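You operate a simulated robot arm through the tools that you are given. There is no shell and no other tool. Be economical: measure what you need, move in short steps, check, and stop when the job is done.

Carry out the task below with a simulated robot arm. There is one attempt and no reset: what you move stays moved.

JOB
Take the clothes brush and put it on the green folder.

Only the result counts: the job must be done as asked and must still hold three seconds after the hand-in. Knocking over, shifting, dropping, spilling or breaking anything else fails it.

ROBOT AND FRAMES
A 6-joint arm with a two-finger parallel gripper, fixed in place. Base frame: the origin is at the foot of the arm, x ahead of it, y to its left, z up; the work surface is at about z = 0. Lengths are in mm, angles in rad, forces in N, time in s.
With the tool pointing down near the work surface it reaches from about 140 to 580 mm from the base axis. Its first joint turns from -1.152 to 1.152 rad. Payload 2.1 kg.
Tool frame: the origin (TCP) lies between the finger pads and is the grasp point; the fingertips stand 30 mm ahead of it; z points along the fingers, y is the line along which they close. Largest opening 94 mm; finger width 28, thickness 10; the body of the gripper, 50 by 96 mm, starts 55 mm behind the TCP.
Orientation is that of the tool frame in the base frame, as [roll, pitch, yaw] about the fixed x, y, z axes, in that order (R = Rz(yaw) Ry(pitch) Rx(roll)). With the fingers straight down and closing along the base's y, the tool's x points along the base's -x, its y along +y and its z along -z.

CONTROLS
- The arm moves only by the tool move_arm. Its argument "increments" is a list of rows, each a list of 3 entries, a list of its own where there are three numbers: the shift along the tool's x, y, z in units of 30 mm (1.0 is 30 mm), then the turn, a rotation vector about the tool's x, y, z in units of 6 degrees (1.0 is 6 degrees), then the closure, from 0 (fully open) to 1 (shut). In form: [[[x, y, z], [ax, ay, az], grip], ...]. A call has 1 to 20 rows; each row shifts and turns the commanded pose from where the row before left it, along the tool's axes as they then stand. A call with a number of a shift or a turn outside -1 to 1 is refused whole. Each row takes 0.2 s and may step no farther than 50 mm and 0.15 rad from the row before; otherwise, or with a gripper value out of range, the whole call is refused. Where a pose cannot be reached the arm comes as near as it can. A force on the tool above 40 N (or 10 N above the force at the start of the call, whichever is more), or a blocked arm, ends the call early, and 0.2 s more pass. Each finger travels about 72 mm/s and halts on what it meets, pressing with about 27 N; the grip force reading is that of the motor and also rises with nothing between the fingers. The clock runs only during rows and for 0.2 s after the last one: add rows that do not move to give the fingers time. The reply holds the time, the measured pose of the TCP, the force on the tool along the base axes, the opening and the grip force, in the units named above and with some noise.
- Cameras (640 x 400 px; columns grow to the right, rows downward): "scene" is fixed at [64, -373.8, 489.4]; the picture's right is [0.72, -0.69, 0.00], its down [-0.36, -0.37, -0.86] and it looks along [0.59, 0.62, -0.52] (base axes); focal length 338 px, centre (320, 200). "wrist" rides on the gripper at [-37, 0, -58] in the tool frame; the picture's right is [0.00, -1.00, 0.00], its down [0.97, 0.00, -0.24] and it looks along [0.24, 0.00, 0.97] (tool axes); focal length 218 px, centre (320, 200). There is no depth. A picture from a camera that has moved, and an enlarged one, comes with that camera's place and axes in the base frame and with its lens.
- grab_frame(camera): a new picture of that camera. The clock stands still meanwhile.
- enlarge(camera, box): a new picture of the part [left, top, right, bottom] of that camera's present view, enlarged. The clock stands still meanwhile.
- finish_job(): hands the job in; it is judged then, once.

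Work in short steps. Places have to be worked out from the pictures, the camera data and where the tool is seen: move nearer, look again, correct. Check each grasp and each placing, and mend what went wrong. You have 90 turns and 36 pictures in all, those below and enlarged ones among them. Open the gripper and draw the arm clear of the work before you hand the job in, unless the task says otherwise; then end with one line.

The tools are called after ">>>" as a command line: name --argument value ..., lists and objects as JSON in quotes. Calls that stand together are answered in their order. move_arm: Moves the arm, as the interface text tells. Its arguments: {"type":"object","properties":{"increments":{"type":"array","items":{"type":"array"}}},"required":["increments"]} The other tools are called the same way: grab_frame (camera) takes a picture; enlarge (camera, box) takes an enlarged picture of a part of a camera's view; finish_job () hands the job in.

At the start:

```text
t: 0.0
eef_pos: [312.9, 146.9, 276.2]
tool_rot: [-3.14, 0.0, 3.142]
ft_force: [0.5, 0.1, 0.6]
grip_width: 93.6
grasp_force: 0.1
```

scene: 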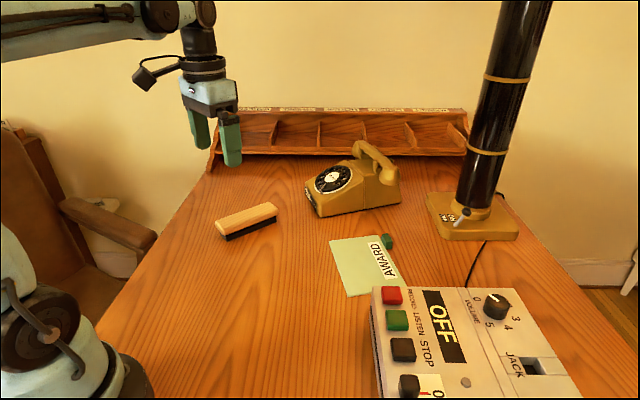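
wrist: 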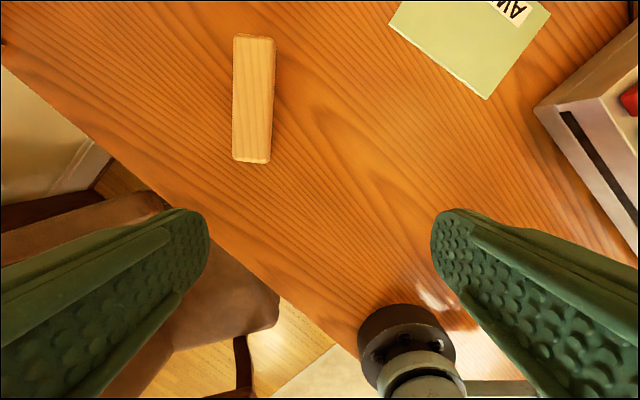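

The brush appears to be near (405, 232), with its long axis about -6° from base x, and the folder near (510, -45). I'll enlarge the folder and the brush first.

>>> enlarge --camera "scene" --box '[300, 210, 460, 310]'

>>> enlarge --camera "scene" --box '[190, 180, 318, 260]'

```text
4.00 times, centred on (380, 260) of scene
camera zoom: at [64.0, -373.8, 489.4], right [0.72, -0.69, 0.0], down [-0.36, -0.37, -0.86], along [0.59, 0.62, -0.52], focal length 1351 px, centre (80, -40)
```

zoom: 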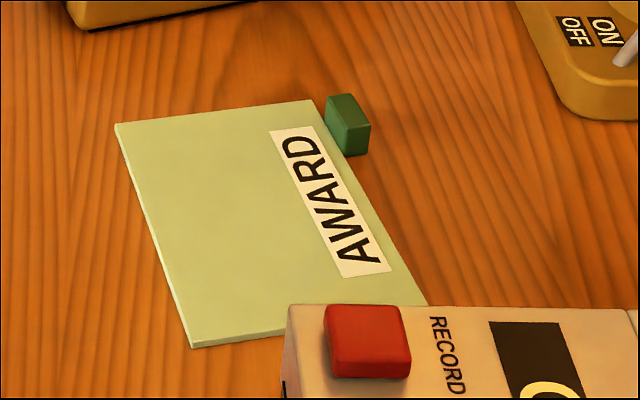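

```text
5.00 times, centred on (254, 220) of scene
camera zoom: at [64.0, -373.8, 489.4], right [0.72, -0.69, 0.0], down [-0.36, -0.37, -0.86], along [0.59, 0.62, -0.52], focal length 1689 px, centre (650, 100)
```

zoom: 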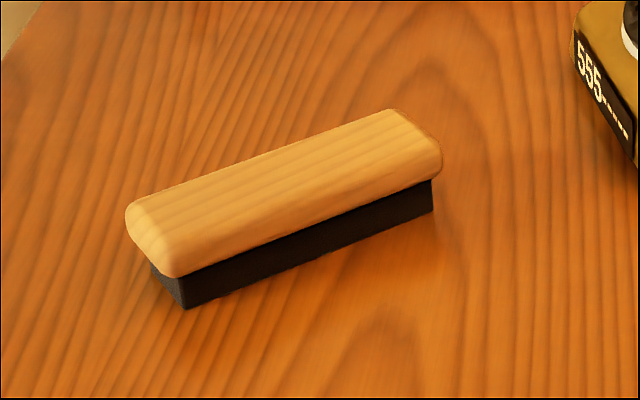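

The brush is standing free and the folder lies flat, with a small green eraser touching its far edge. I'm moving above the brush to about z=130, turned to its axis, then looking again.

>>> move_arm --increments '[[[-0.607, 0.567, 0.9], [0, 0, 0], 0], [[-0.607, 0.567, 0.9], [0, 0, 0], 0], [[-0.607, 0.567, 0.9], [0, 0, 0], 0], [[-0.607, 0.567, 0.9], [0, 0, 0], 0], [[-0.607, 0.567, 0.9], [0, 0, 0], 0], [[0, 0, 0], [0, 0, 1], 0], [[0, 0, 0], [0, 0, 0], 0]]'

>>> grab_frame --camera "wrist"

>>> grab_frame --camera "scene"

```text
t: 1.6
eef_pos: [404.5, 231.2, 141.5]
tool_rot: [-3.14, 0.0, 3.038]
ft_force: [-0.2, -0.4, 0.5]
grip_width: 93.8
grasp_force: 0.1
```

```text
31 pictures are left
camera wrist: at [441.9, 228.2, 199.7], right [-0.1, -0.99, 0.0], down [-0.97, 0.1, 0.24], along [-0.24, 0.03, -0.97], focal length 218 px, centre (320, 200)
```

wrist: 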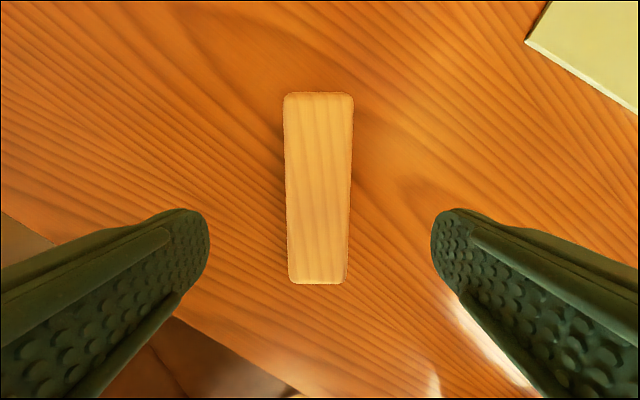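

```text
30 pictures are left
```

scene: 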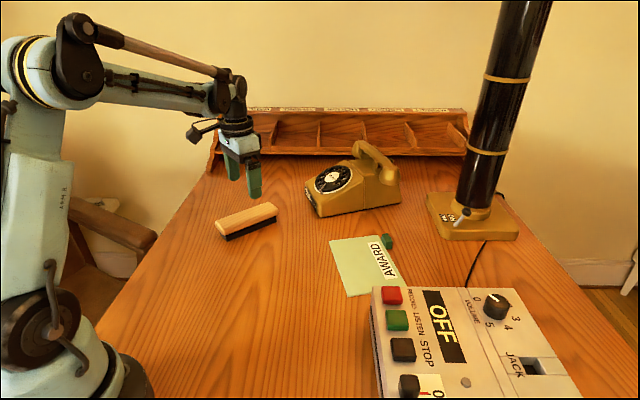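

The brush is centred between the fingers and aligned, its top at about z=40. I'm descending to z≈42 (tips at about 12) and then closing.

>>> move_arm --increments '[[[0, 0, 0.83], [0, 0, 0], 0], [[0, 0, 0.83], [0, 0, 0], 0], [[0, 0, 0.83], [0, 0, 0], 0], [[0, 0, 0.83], [0, 0, 0], 0], [[0, 0, 0], [0, 0, 0], 0]]'

>>> grab_frame --camera "scene"

```text
t: 2.8
eef_pos: [406.7, 233.3, 39.7]
tool_rot: [-3.142, 0.0, 3.037]
ft_force: [-0.1, -1.0, -0.4]
grip_width: 94.0
grasp_force: 0.1
```

```text
29 pictures are left
```

scene: 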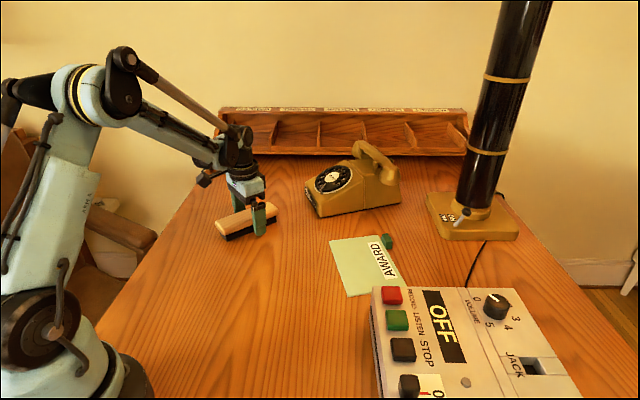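

The arm is at z≈40 astride the brush, though the fingers look a bit toward its far end. I'll check that up close.

>>> enlarge --camera "scene" --box '[190, 170, 318, 250]'

>>> grab_frame --camera "wrist"

```text
5.00 times, centred on (254, 210) of scene
camera zoom: at [64.0, -373.8, 489.4], right [0.72, -0.69, 0.0], down [-0.36, -0.37, -0.86], along [0.59, 0.62, -0.52], focal length 1689 px, centre (650, 150)
```

zoom: 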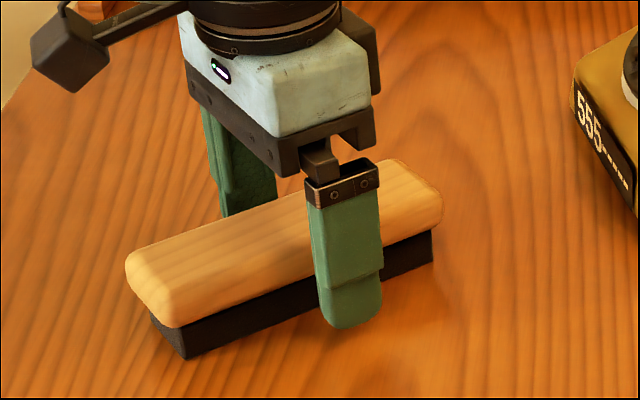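

```text
27 pictures are left
camera wrist: at [444.6, 230.3, 98.7], right [-0.1, -0.99, 0.0], down [-0.97, 0.1, 0.24], along [-0.24, 0.03, -0.97], focal length 218 px, centre (320, 200)
```

wrist: 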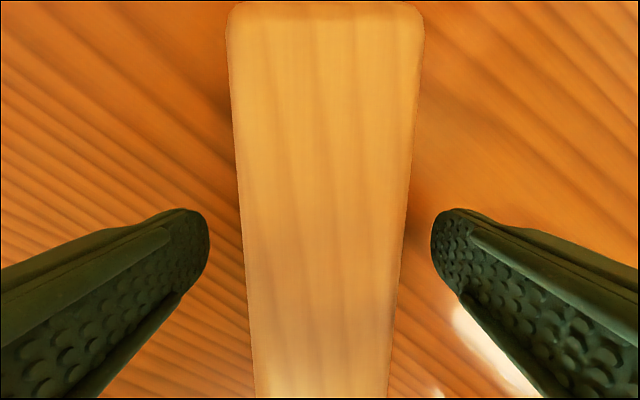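

The far end of the brush is about 69 mm ahead of the TCP, so I'm within a few mm of its centre. Closing the gripper.

>>> move_arm --increments '[[[0.1, 0, 0], [0, 0, 0], 0.3], [[0, 0, 0], [0, 0, 0], 0.6], [[0, 0, 0], [0, 0, 0], 1], [[0, 0, 0], [0, 0, 0], 1], [[0, 0, 0], [0, 0, 0], 1]]'

```text
t: 4.0
eef_pos: [403.2, 234.2, 40.6]
tool_rot: [3.141, -0.001, 3.036]
ft_force: [0.3, 0.7, 0.1]
grip_width: 54.0
grasp_force: 26.0
```

It's gripped at 54 mm with 26 N. Lifting about 150 mm and checking.

>>> move_arm --increments '[[[0, 0, -0.4], [0, 0, 0], 1], [[0, 0, -0.8], [0, 0, 0], 1], [[0, 0, -1], [0, 0, 0], 1], [[0, 0, -1], [0, 0, 0], 1], [[0, 0, -1], [0, 0, 0], 1], [[0, 0, -0.8], [0, 0, 0], 1], [[0, 0, 0], [0, 0, 0], 1]]'

>>> grab_frame --camera "scene"

```text
t: 5.6
eef_pos: [400.0, 230.4, 190.7]
tool_rot: [-3.141, 0.0, 3.037]
ft_force: [0.2, 0.8, -1.3]
grip_width: 53.8
grasp_force: 27.5
```

```text
26 pictures are left
```

scene: 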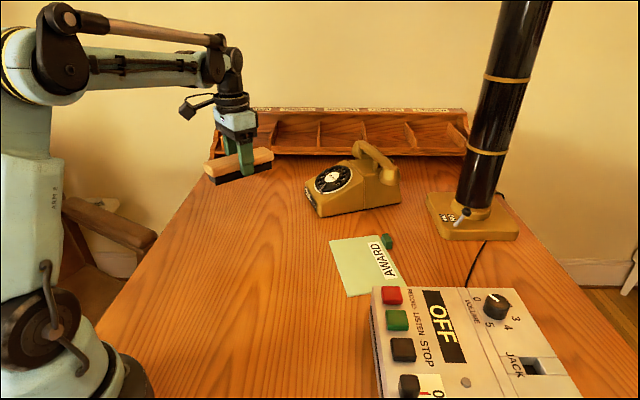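

It's held firmly. I'm carrying it at z≈190 to about (440, -40), then turning 60° so it lies along the folder's long side, about 55° from x.

>>> move_arm --increments '[[[-0.252, -0.98, 0], [0, 0, 0], 1], [[-0.252, -0.98, 0], [0, 0, 0], 1], [[-0.252, -0.98, 0], [0, 0, 0], 1], [[-0.252, -0.98, 0], [0, 0, 0], 1], [[-0.252, -0.98, 0], [0, 0, 0], 1], [[-0.252, -0.98, 0], [0, 0, 0], 1], [[-0.252, -0.98, 0], [0, 0, 0], 1], [[-0.252, -0.98, 0], [0, 0, 0], 1], [[-0.252, -0.98, 0], [0, 0, 0], 1], [[0, 0, 0], [0, 0, -1], 1], [[0, 0, 0], [0, 0, -1], 1], [[0, 0, 0], [0, 0, -1], 1], [[0, 0, 0], [0, 0, -1], 1], [[0, 0, 0], [0, 0, -1], 1], [[0, 0, 0], [0, 0, -1], 1], [[0, 0, 0], [0, 0, -1], 1], [[0, 0, 0], [0, 0, -1], 1], [[0, 0, 0], [0, 0, -1], 1], [[0, 0, 0], [0, 0, -1], 1]]'

>>> grab_frame --camera "wrist"

>>> grab_frame --camera "scene"

```text
t: 9.6
eef_pos: [442.0, -35.4, 190.4]
tool_rot: [-3.141, 0.001, -2.2]
ft_force: [0.0, 0.0, -1.6]
grip_width: 53.9
grasp_force: 26.6
```

```text
25 pictures are left
camera wrist: at [464.1, -6.3, 249.1], right [0.81, -0.59, 0.0], down [-0.57, -0.79, 0.24], along [-0.14, -0.19, -0.97], focal length 218 px, centre (320, 200)
```

wrist: 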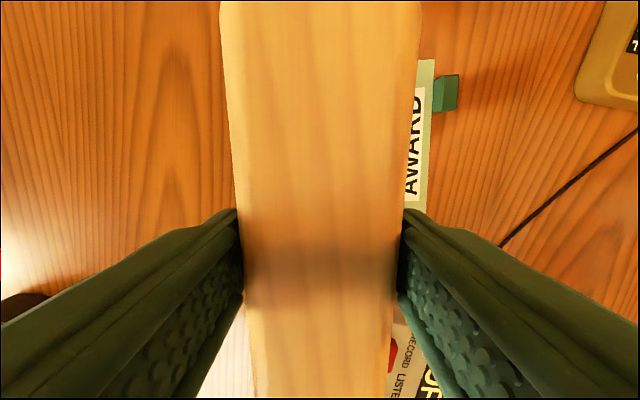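

```text
24 pictures are left
```

scene: 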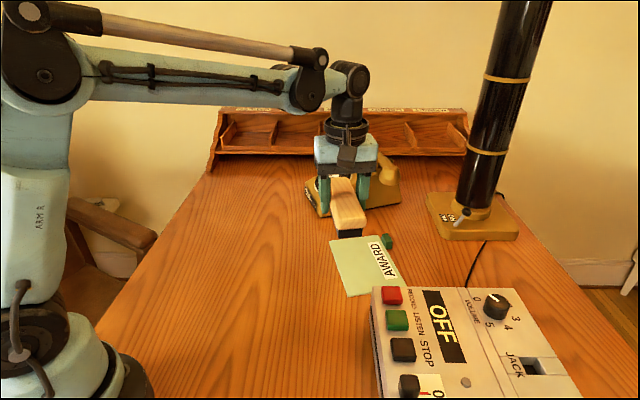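

The brush axis is nearly parallel to the folder's edge, and the folder centre works out to about (508, -43). I'm moving over it and going down to z≈80.

>>> move_arm --increments '[[[-0.53, -0.91, 0], [0, 0, -0.3], 1], [[-0.53, -0.91, 0], [0, 0, 0], 1], [[0, 0, 0], [0, 0, 0], 1], [[0, 0, 0.9], [0, 0, 0], 1], [[0, 0, 0.9], [0, 0, 0], 1], [[0, 0, 0.9], [0, 0, 0], 1], [[0, 0, 0.9], [0, 0, 0], 1], [[0, 0, 0], [0, 0, 0], 1]]'

>>> enlarge --camera "scene" --box '[280, 170, 472, 290]'

>>> grab_frame --camera "wrist"

```text
t: 11.4
eef_pos: [505.8, -40.9, 81.4]
tool_rot: [-3.14, -0.001, -2.168]
ft_force: [0.0, -0.4, -1.2]
grip_width: 54.1
grasp_force: 27.1
```

```text
3.33 times, centred on (376, 230) of scene
camera zoom: at [64.0, -373.8, 489.4], right [0.72, -0.69, 0.0], down [-0.36, -0.37, -0.86], along [0.59, 0.62, -0.52], focal length 1126 px, centre (133, 100)
```

zoom: 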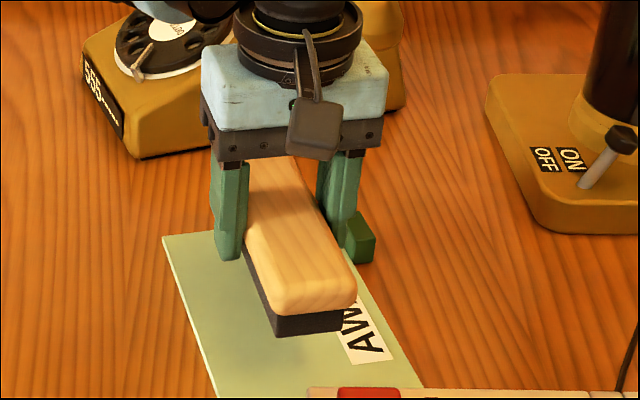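

```text
22 pictures are left
camera wrist: at [526.4, -10.5, 139.9], right [0.83, -0.56, 0.0], down [-0.55, -0.8, 0.24], along [-0.13, -0.2, -0.97], focal length 218 px, centre (320, 200)
```

wrist: 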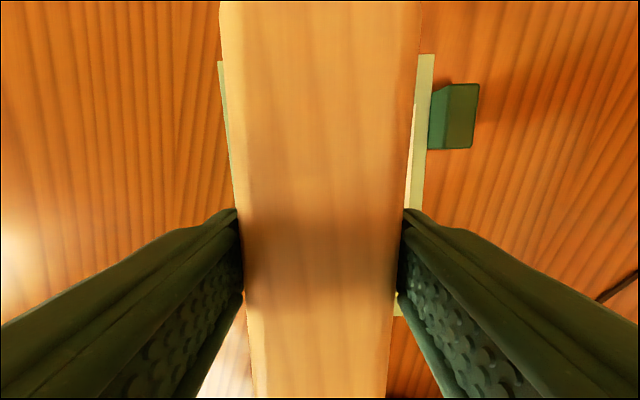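

The brush is centred on the folder: about 85 mm to each end edge and about 60 mm to each side, with the eraser clear of the fingers. Lowering to just above contact, then in fine steps.

>>> move_arm --increments '[[[0, 0, 0.6], [0, 0, 0], 1], [[0, 0, 0.5], [0, 0, 0], 1], [[0, 0, 0], [0, 0, 0], 1]]'

>>> enlarge --camera "scene" --box '[312, 200, 440, 280]'

```text
t: 12.2
eef_pos: [507.2, -42.7, 48.8]
tool_rot: [3.141, -0.001, -2.166]
ft_force: [-1.3, 0.5, -1.4]
grip_width: 54.3
grasp_force: 26.7
```

```text
5.00 times, centred on (376, 240) of scene
camera zoom: at [64.0, -373.8, 489.4], right [0.72, -0.69, 0.0], down [-0.36, -0.37, -0.86], along [0.59, 0.62, -0.52], focal length 1689 px, centre (40, 0)
```

zoom: 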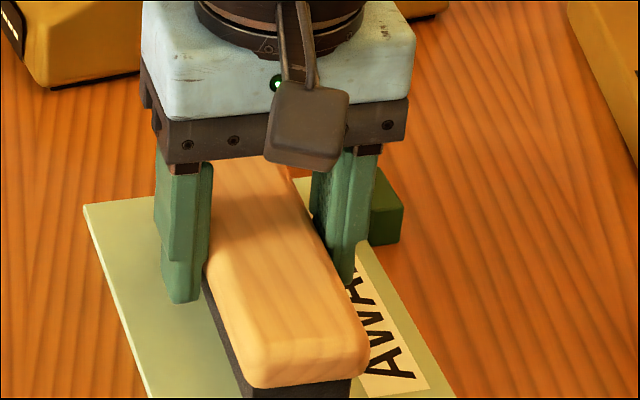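

The reading is z≈48.8 with no contact yet. Lowering in 1 mm steps.

>>> move_arm --increments '[[[0, 0, 0.05], [0, 0, 0], 1], [[0, 0, 0.05], [0, 0, 0], 1], [[0, 0, 0.03], [0, 0, 0], 1], [[0, 0, 0], [0, 0, 0], 1]]'

```text
t: 13.2
eef_pos: [504.2, -41.7, 45.7]
tool_rot: [3.141, 0.002, -2.168]
ft_force: [-0.5, 0.5, -1.6]
grip_width: 54.0
grasp_force: 26.8
```

No contact yet; continuing gently.

>>> move_arm --increments '[[[0, 0, 0.03], [0, 0, 0], 1], [[0, 0, 0.03], [0, 0, 0], 1], [[0, 0, 0], [0, 0, 0], 1]]'

```text
t: 14.0
eef_pos: [505.4, -42.7, 43.9]
tool_rot: [3.14, 0.001, -2.167]
ft_force: [0.2, 0.7, 22.6]
grip_width: 54.4
grasp_force: 27.2
```

Contact: 22.6 N upward, so the brush rests on the folder. I'm easing off a little, then opening.

>>> move_arm --increments '[[[0, 0, -0.02], [0, 0, 0], 1], [[0, 0, 0], [0, 0, 0], 0.35], [[0, 0, 0], [0, 0, 0], 0.3], [[0, 0, 0], [0, 0, 0], 0.2], [[0, 0, 0], [0, 0, 0], 0.15], [[0, 0, 0], [0, 0, 0], 0.15]]'

>>> grab_frame --camera "wrist"

```text
t: 15.4
eef_pos: [504.4, -43.4, 43.7]
tool_rot: [3.141, 0.001, -2.166]
ft_force: [-0.2, 0.0, -0.7]
grip_width: 80.0
grasp_force: 0.0
```

```text
20 pictures are left
camera wrist: at [526.2, -11.5, 102.4], right [0.83, -0.56, 0.0], down [-0.55, -0.8, 0.24], along [-0.13, -0.2, -0.97], focal length 218 px, centre (320, 200)
```

wrist: 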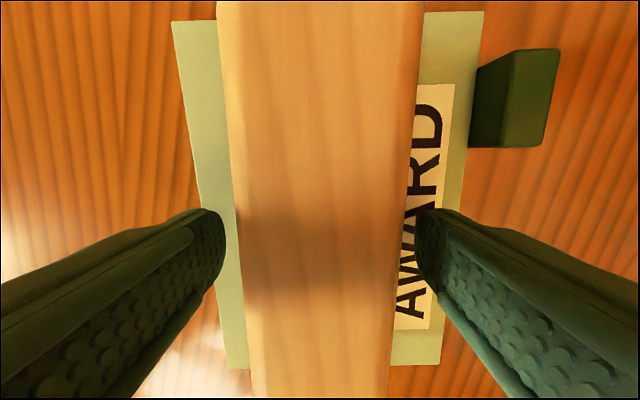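

The fingers are free of the brush on both sides. Rising straight up, then pulling back toward the base at height.

>>> move_arm --increments '[[[0, 0, -0.5], [0, 0, 0], 0.15], [[0, 0, -1], [0, 0, 0], 0.15], [[0, 0, -1], [0, 0, 0], 0.15], [[0, 0, -1], [0, 0, 0], 0.1], [[0, 0, -1], [0, 0, 0], 0], [[0, 0, -1], [0, 0, 0], 0], [[0.3, 0.9, 0], [0, 0, 0], 0], [[0.3, 0.9, 0], [0, 0, 0], 0], [[0.3, 0.9, 0], [0, 0, 0], 0], [[0.3, 0.9, 0], [0, 0, 0], 0], [[0, 0, 0], [0, 0, 0], 0]]'

>>> grab_frame --camera "scene"

>>> enlarge --camera "scene" --box '[300, 200, 460, 300]'

```text
t: 17.8
eef_pos: [395.9, -14.3, 209.6]
tool_rot: [-3.141, 0.001, -2.168]
ft_force: [0.5, 0.6, -0.2]
grip_width: 94.0
grasp_force: 0.0
```

```text
19 pictures are left
```

scene: 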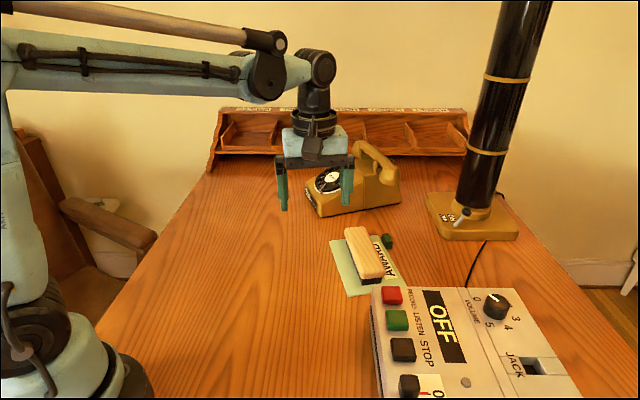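

```text
4.00 times, centred on (380, 250) of scene
camera zoom: at [64.0, -373.8, 489.4], right [0.72, -0.69, 0.0], down [-0.36, -0.37, -0.86], along [0.59, 0.62, -0.52], focal length 1351 px, centre (80, 0)
```

zoom: 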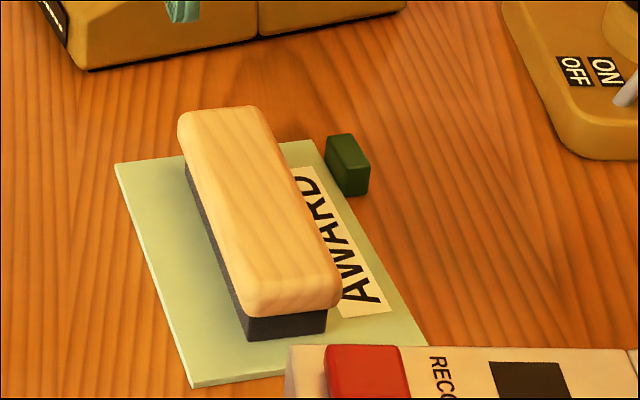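

The brush stands fully on the folder. The folder and eraser haven't moved, and the arm is clear with the gripper open. Handing in.

>>> finish_job

```text
The job is handed in.
```

The clothes brush is on the green folder, nothing else was moved, and the arm is clear with the gripper open.
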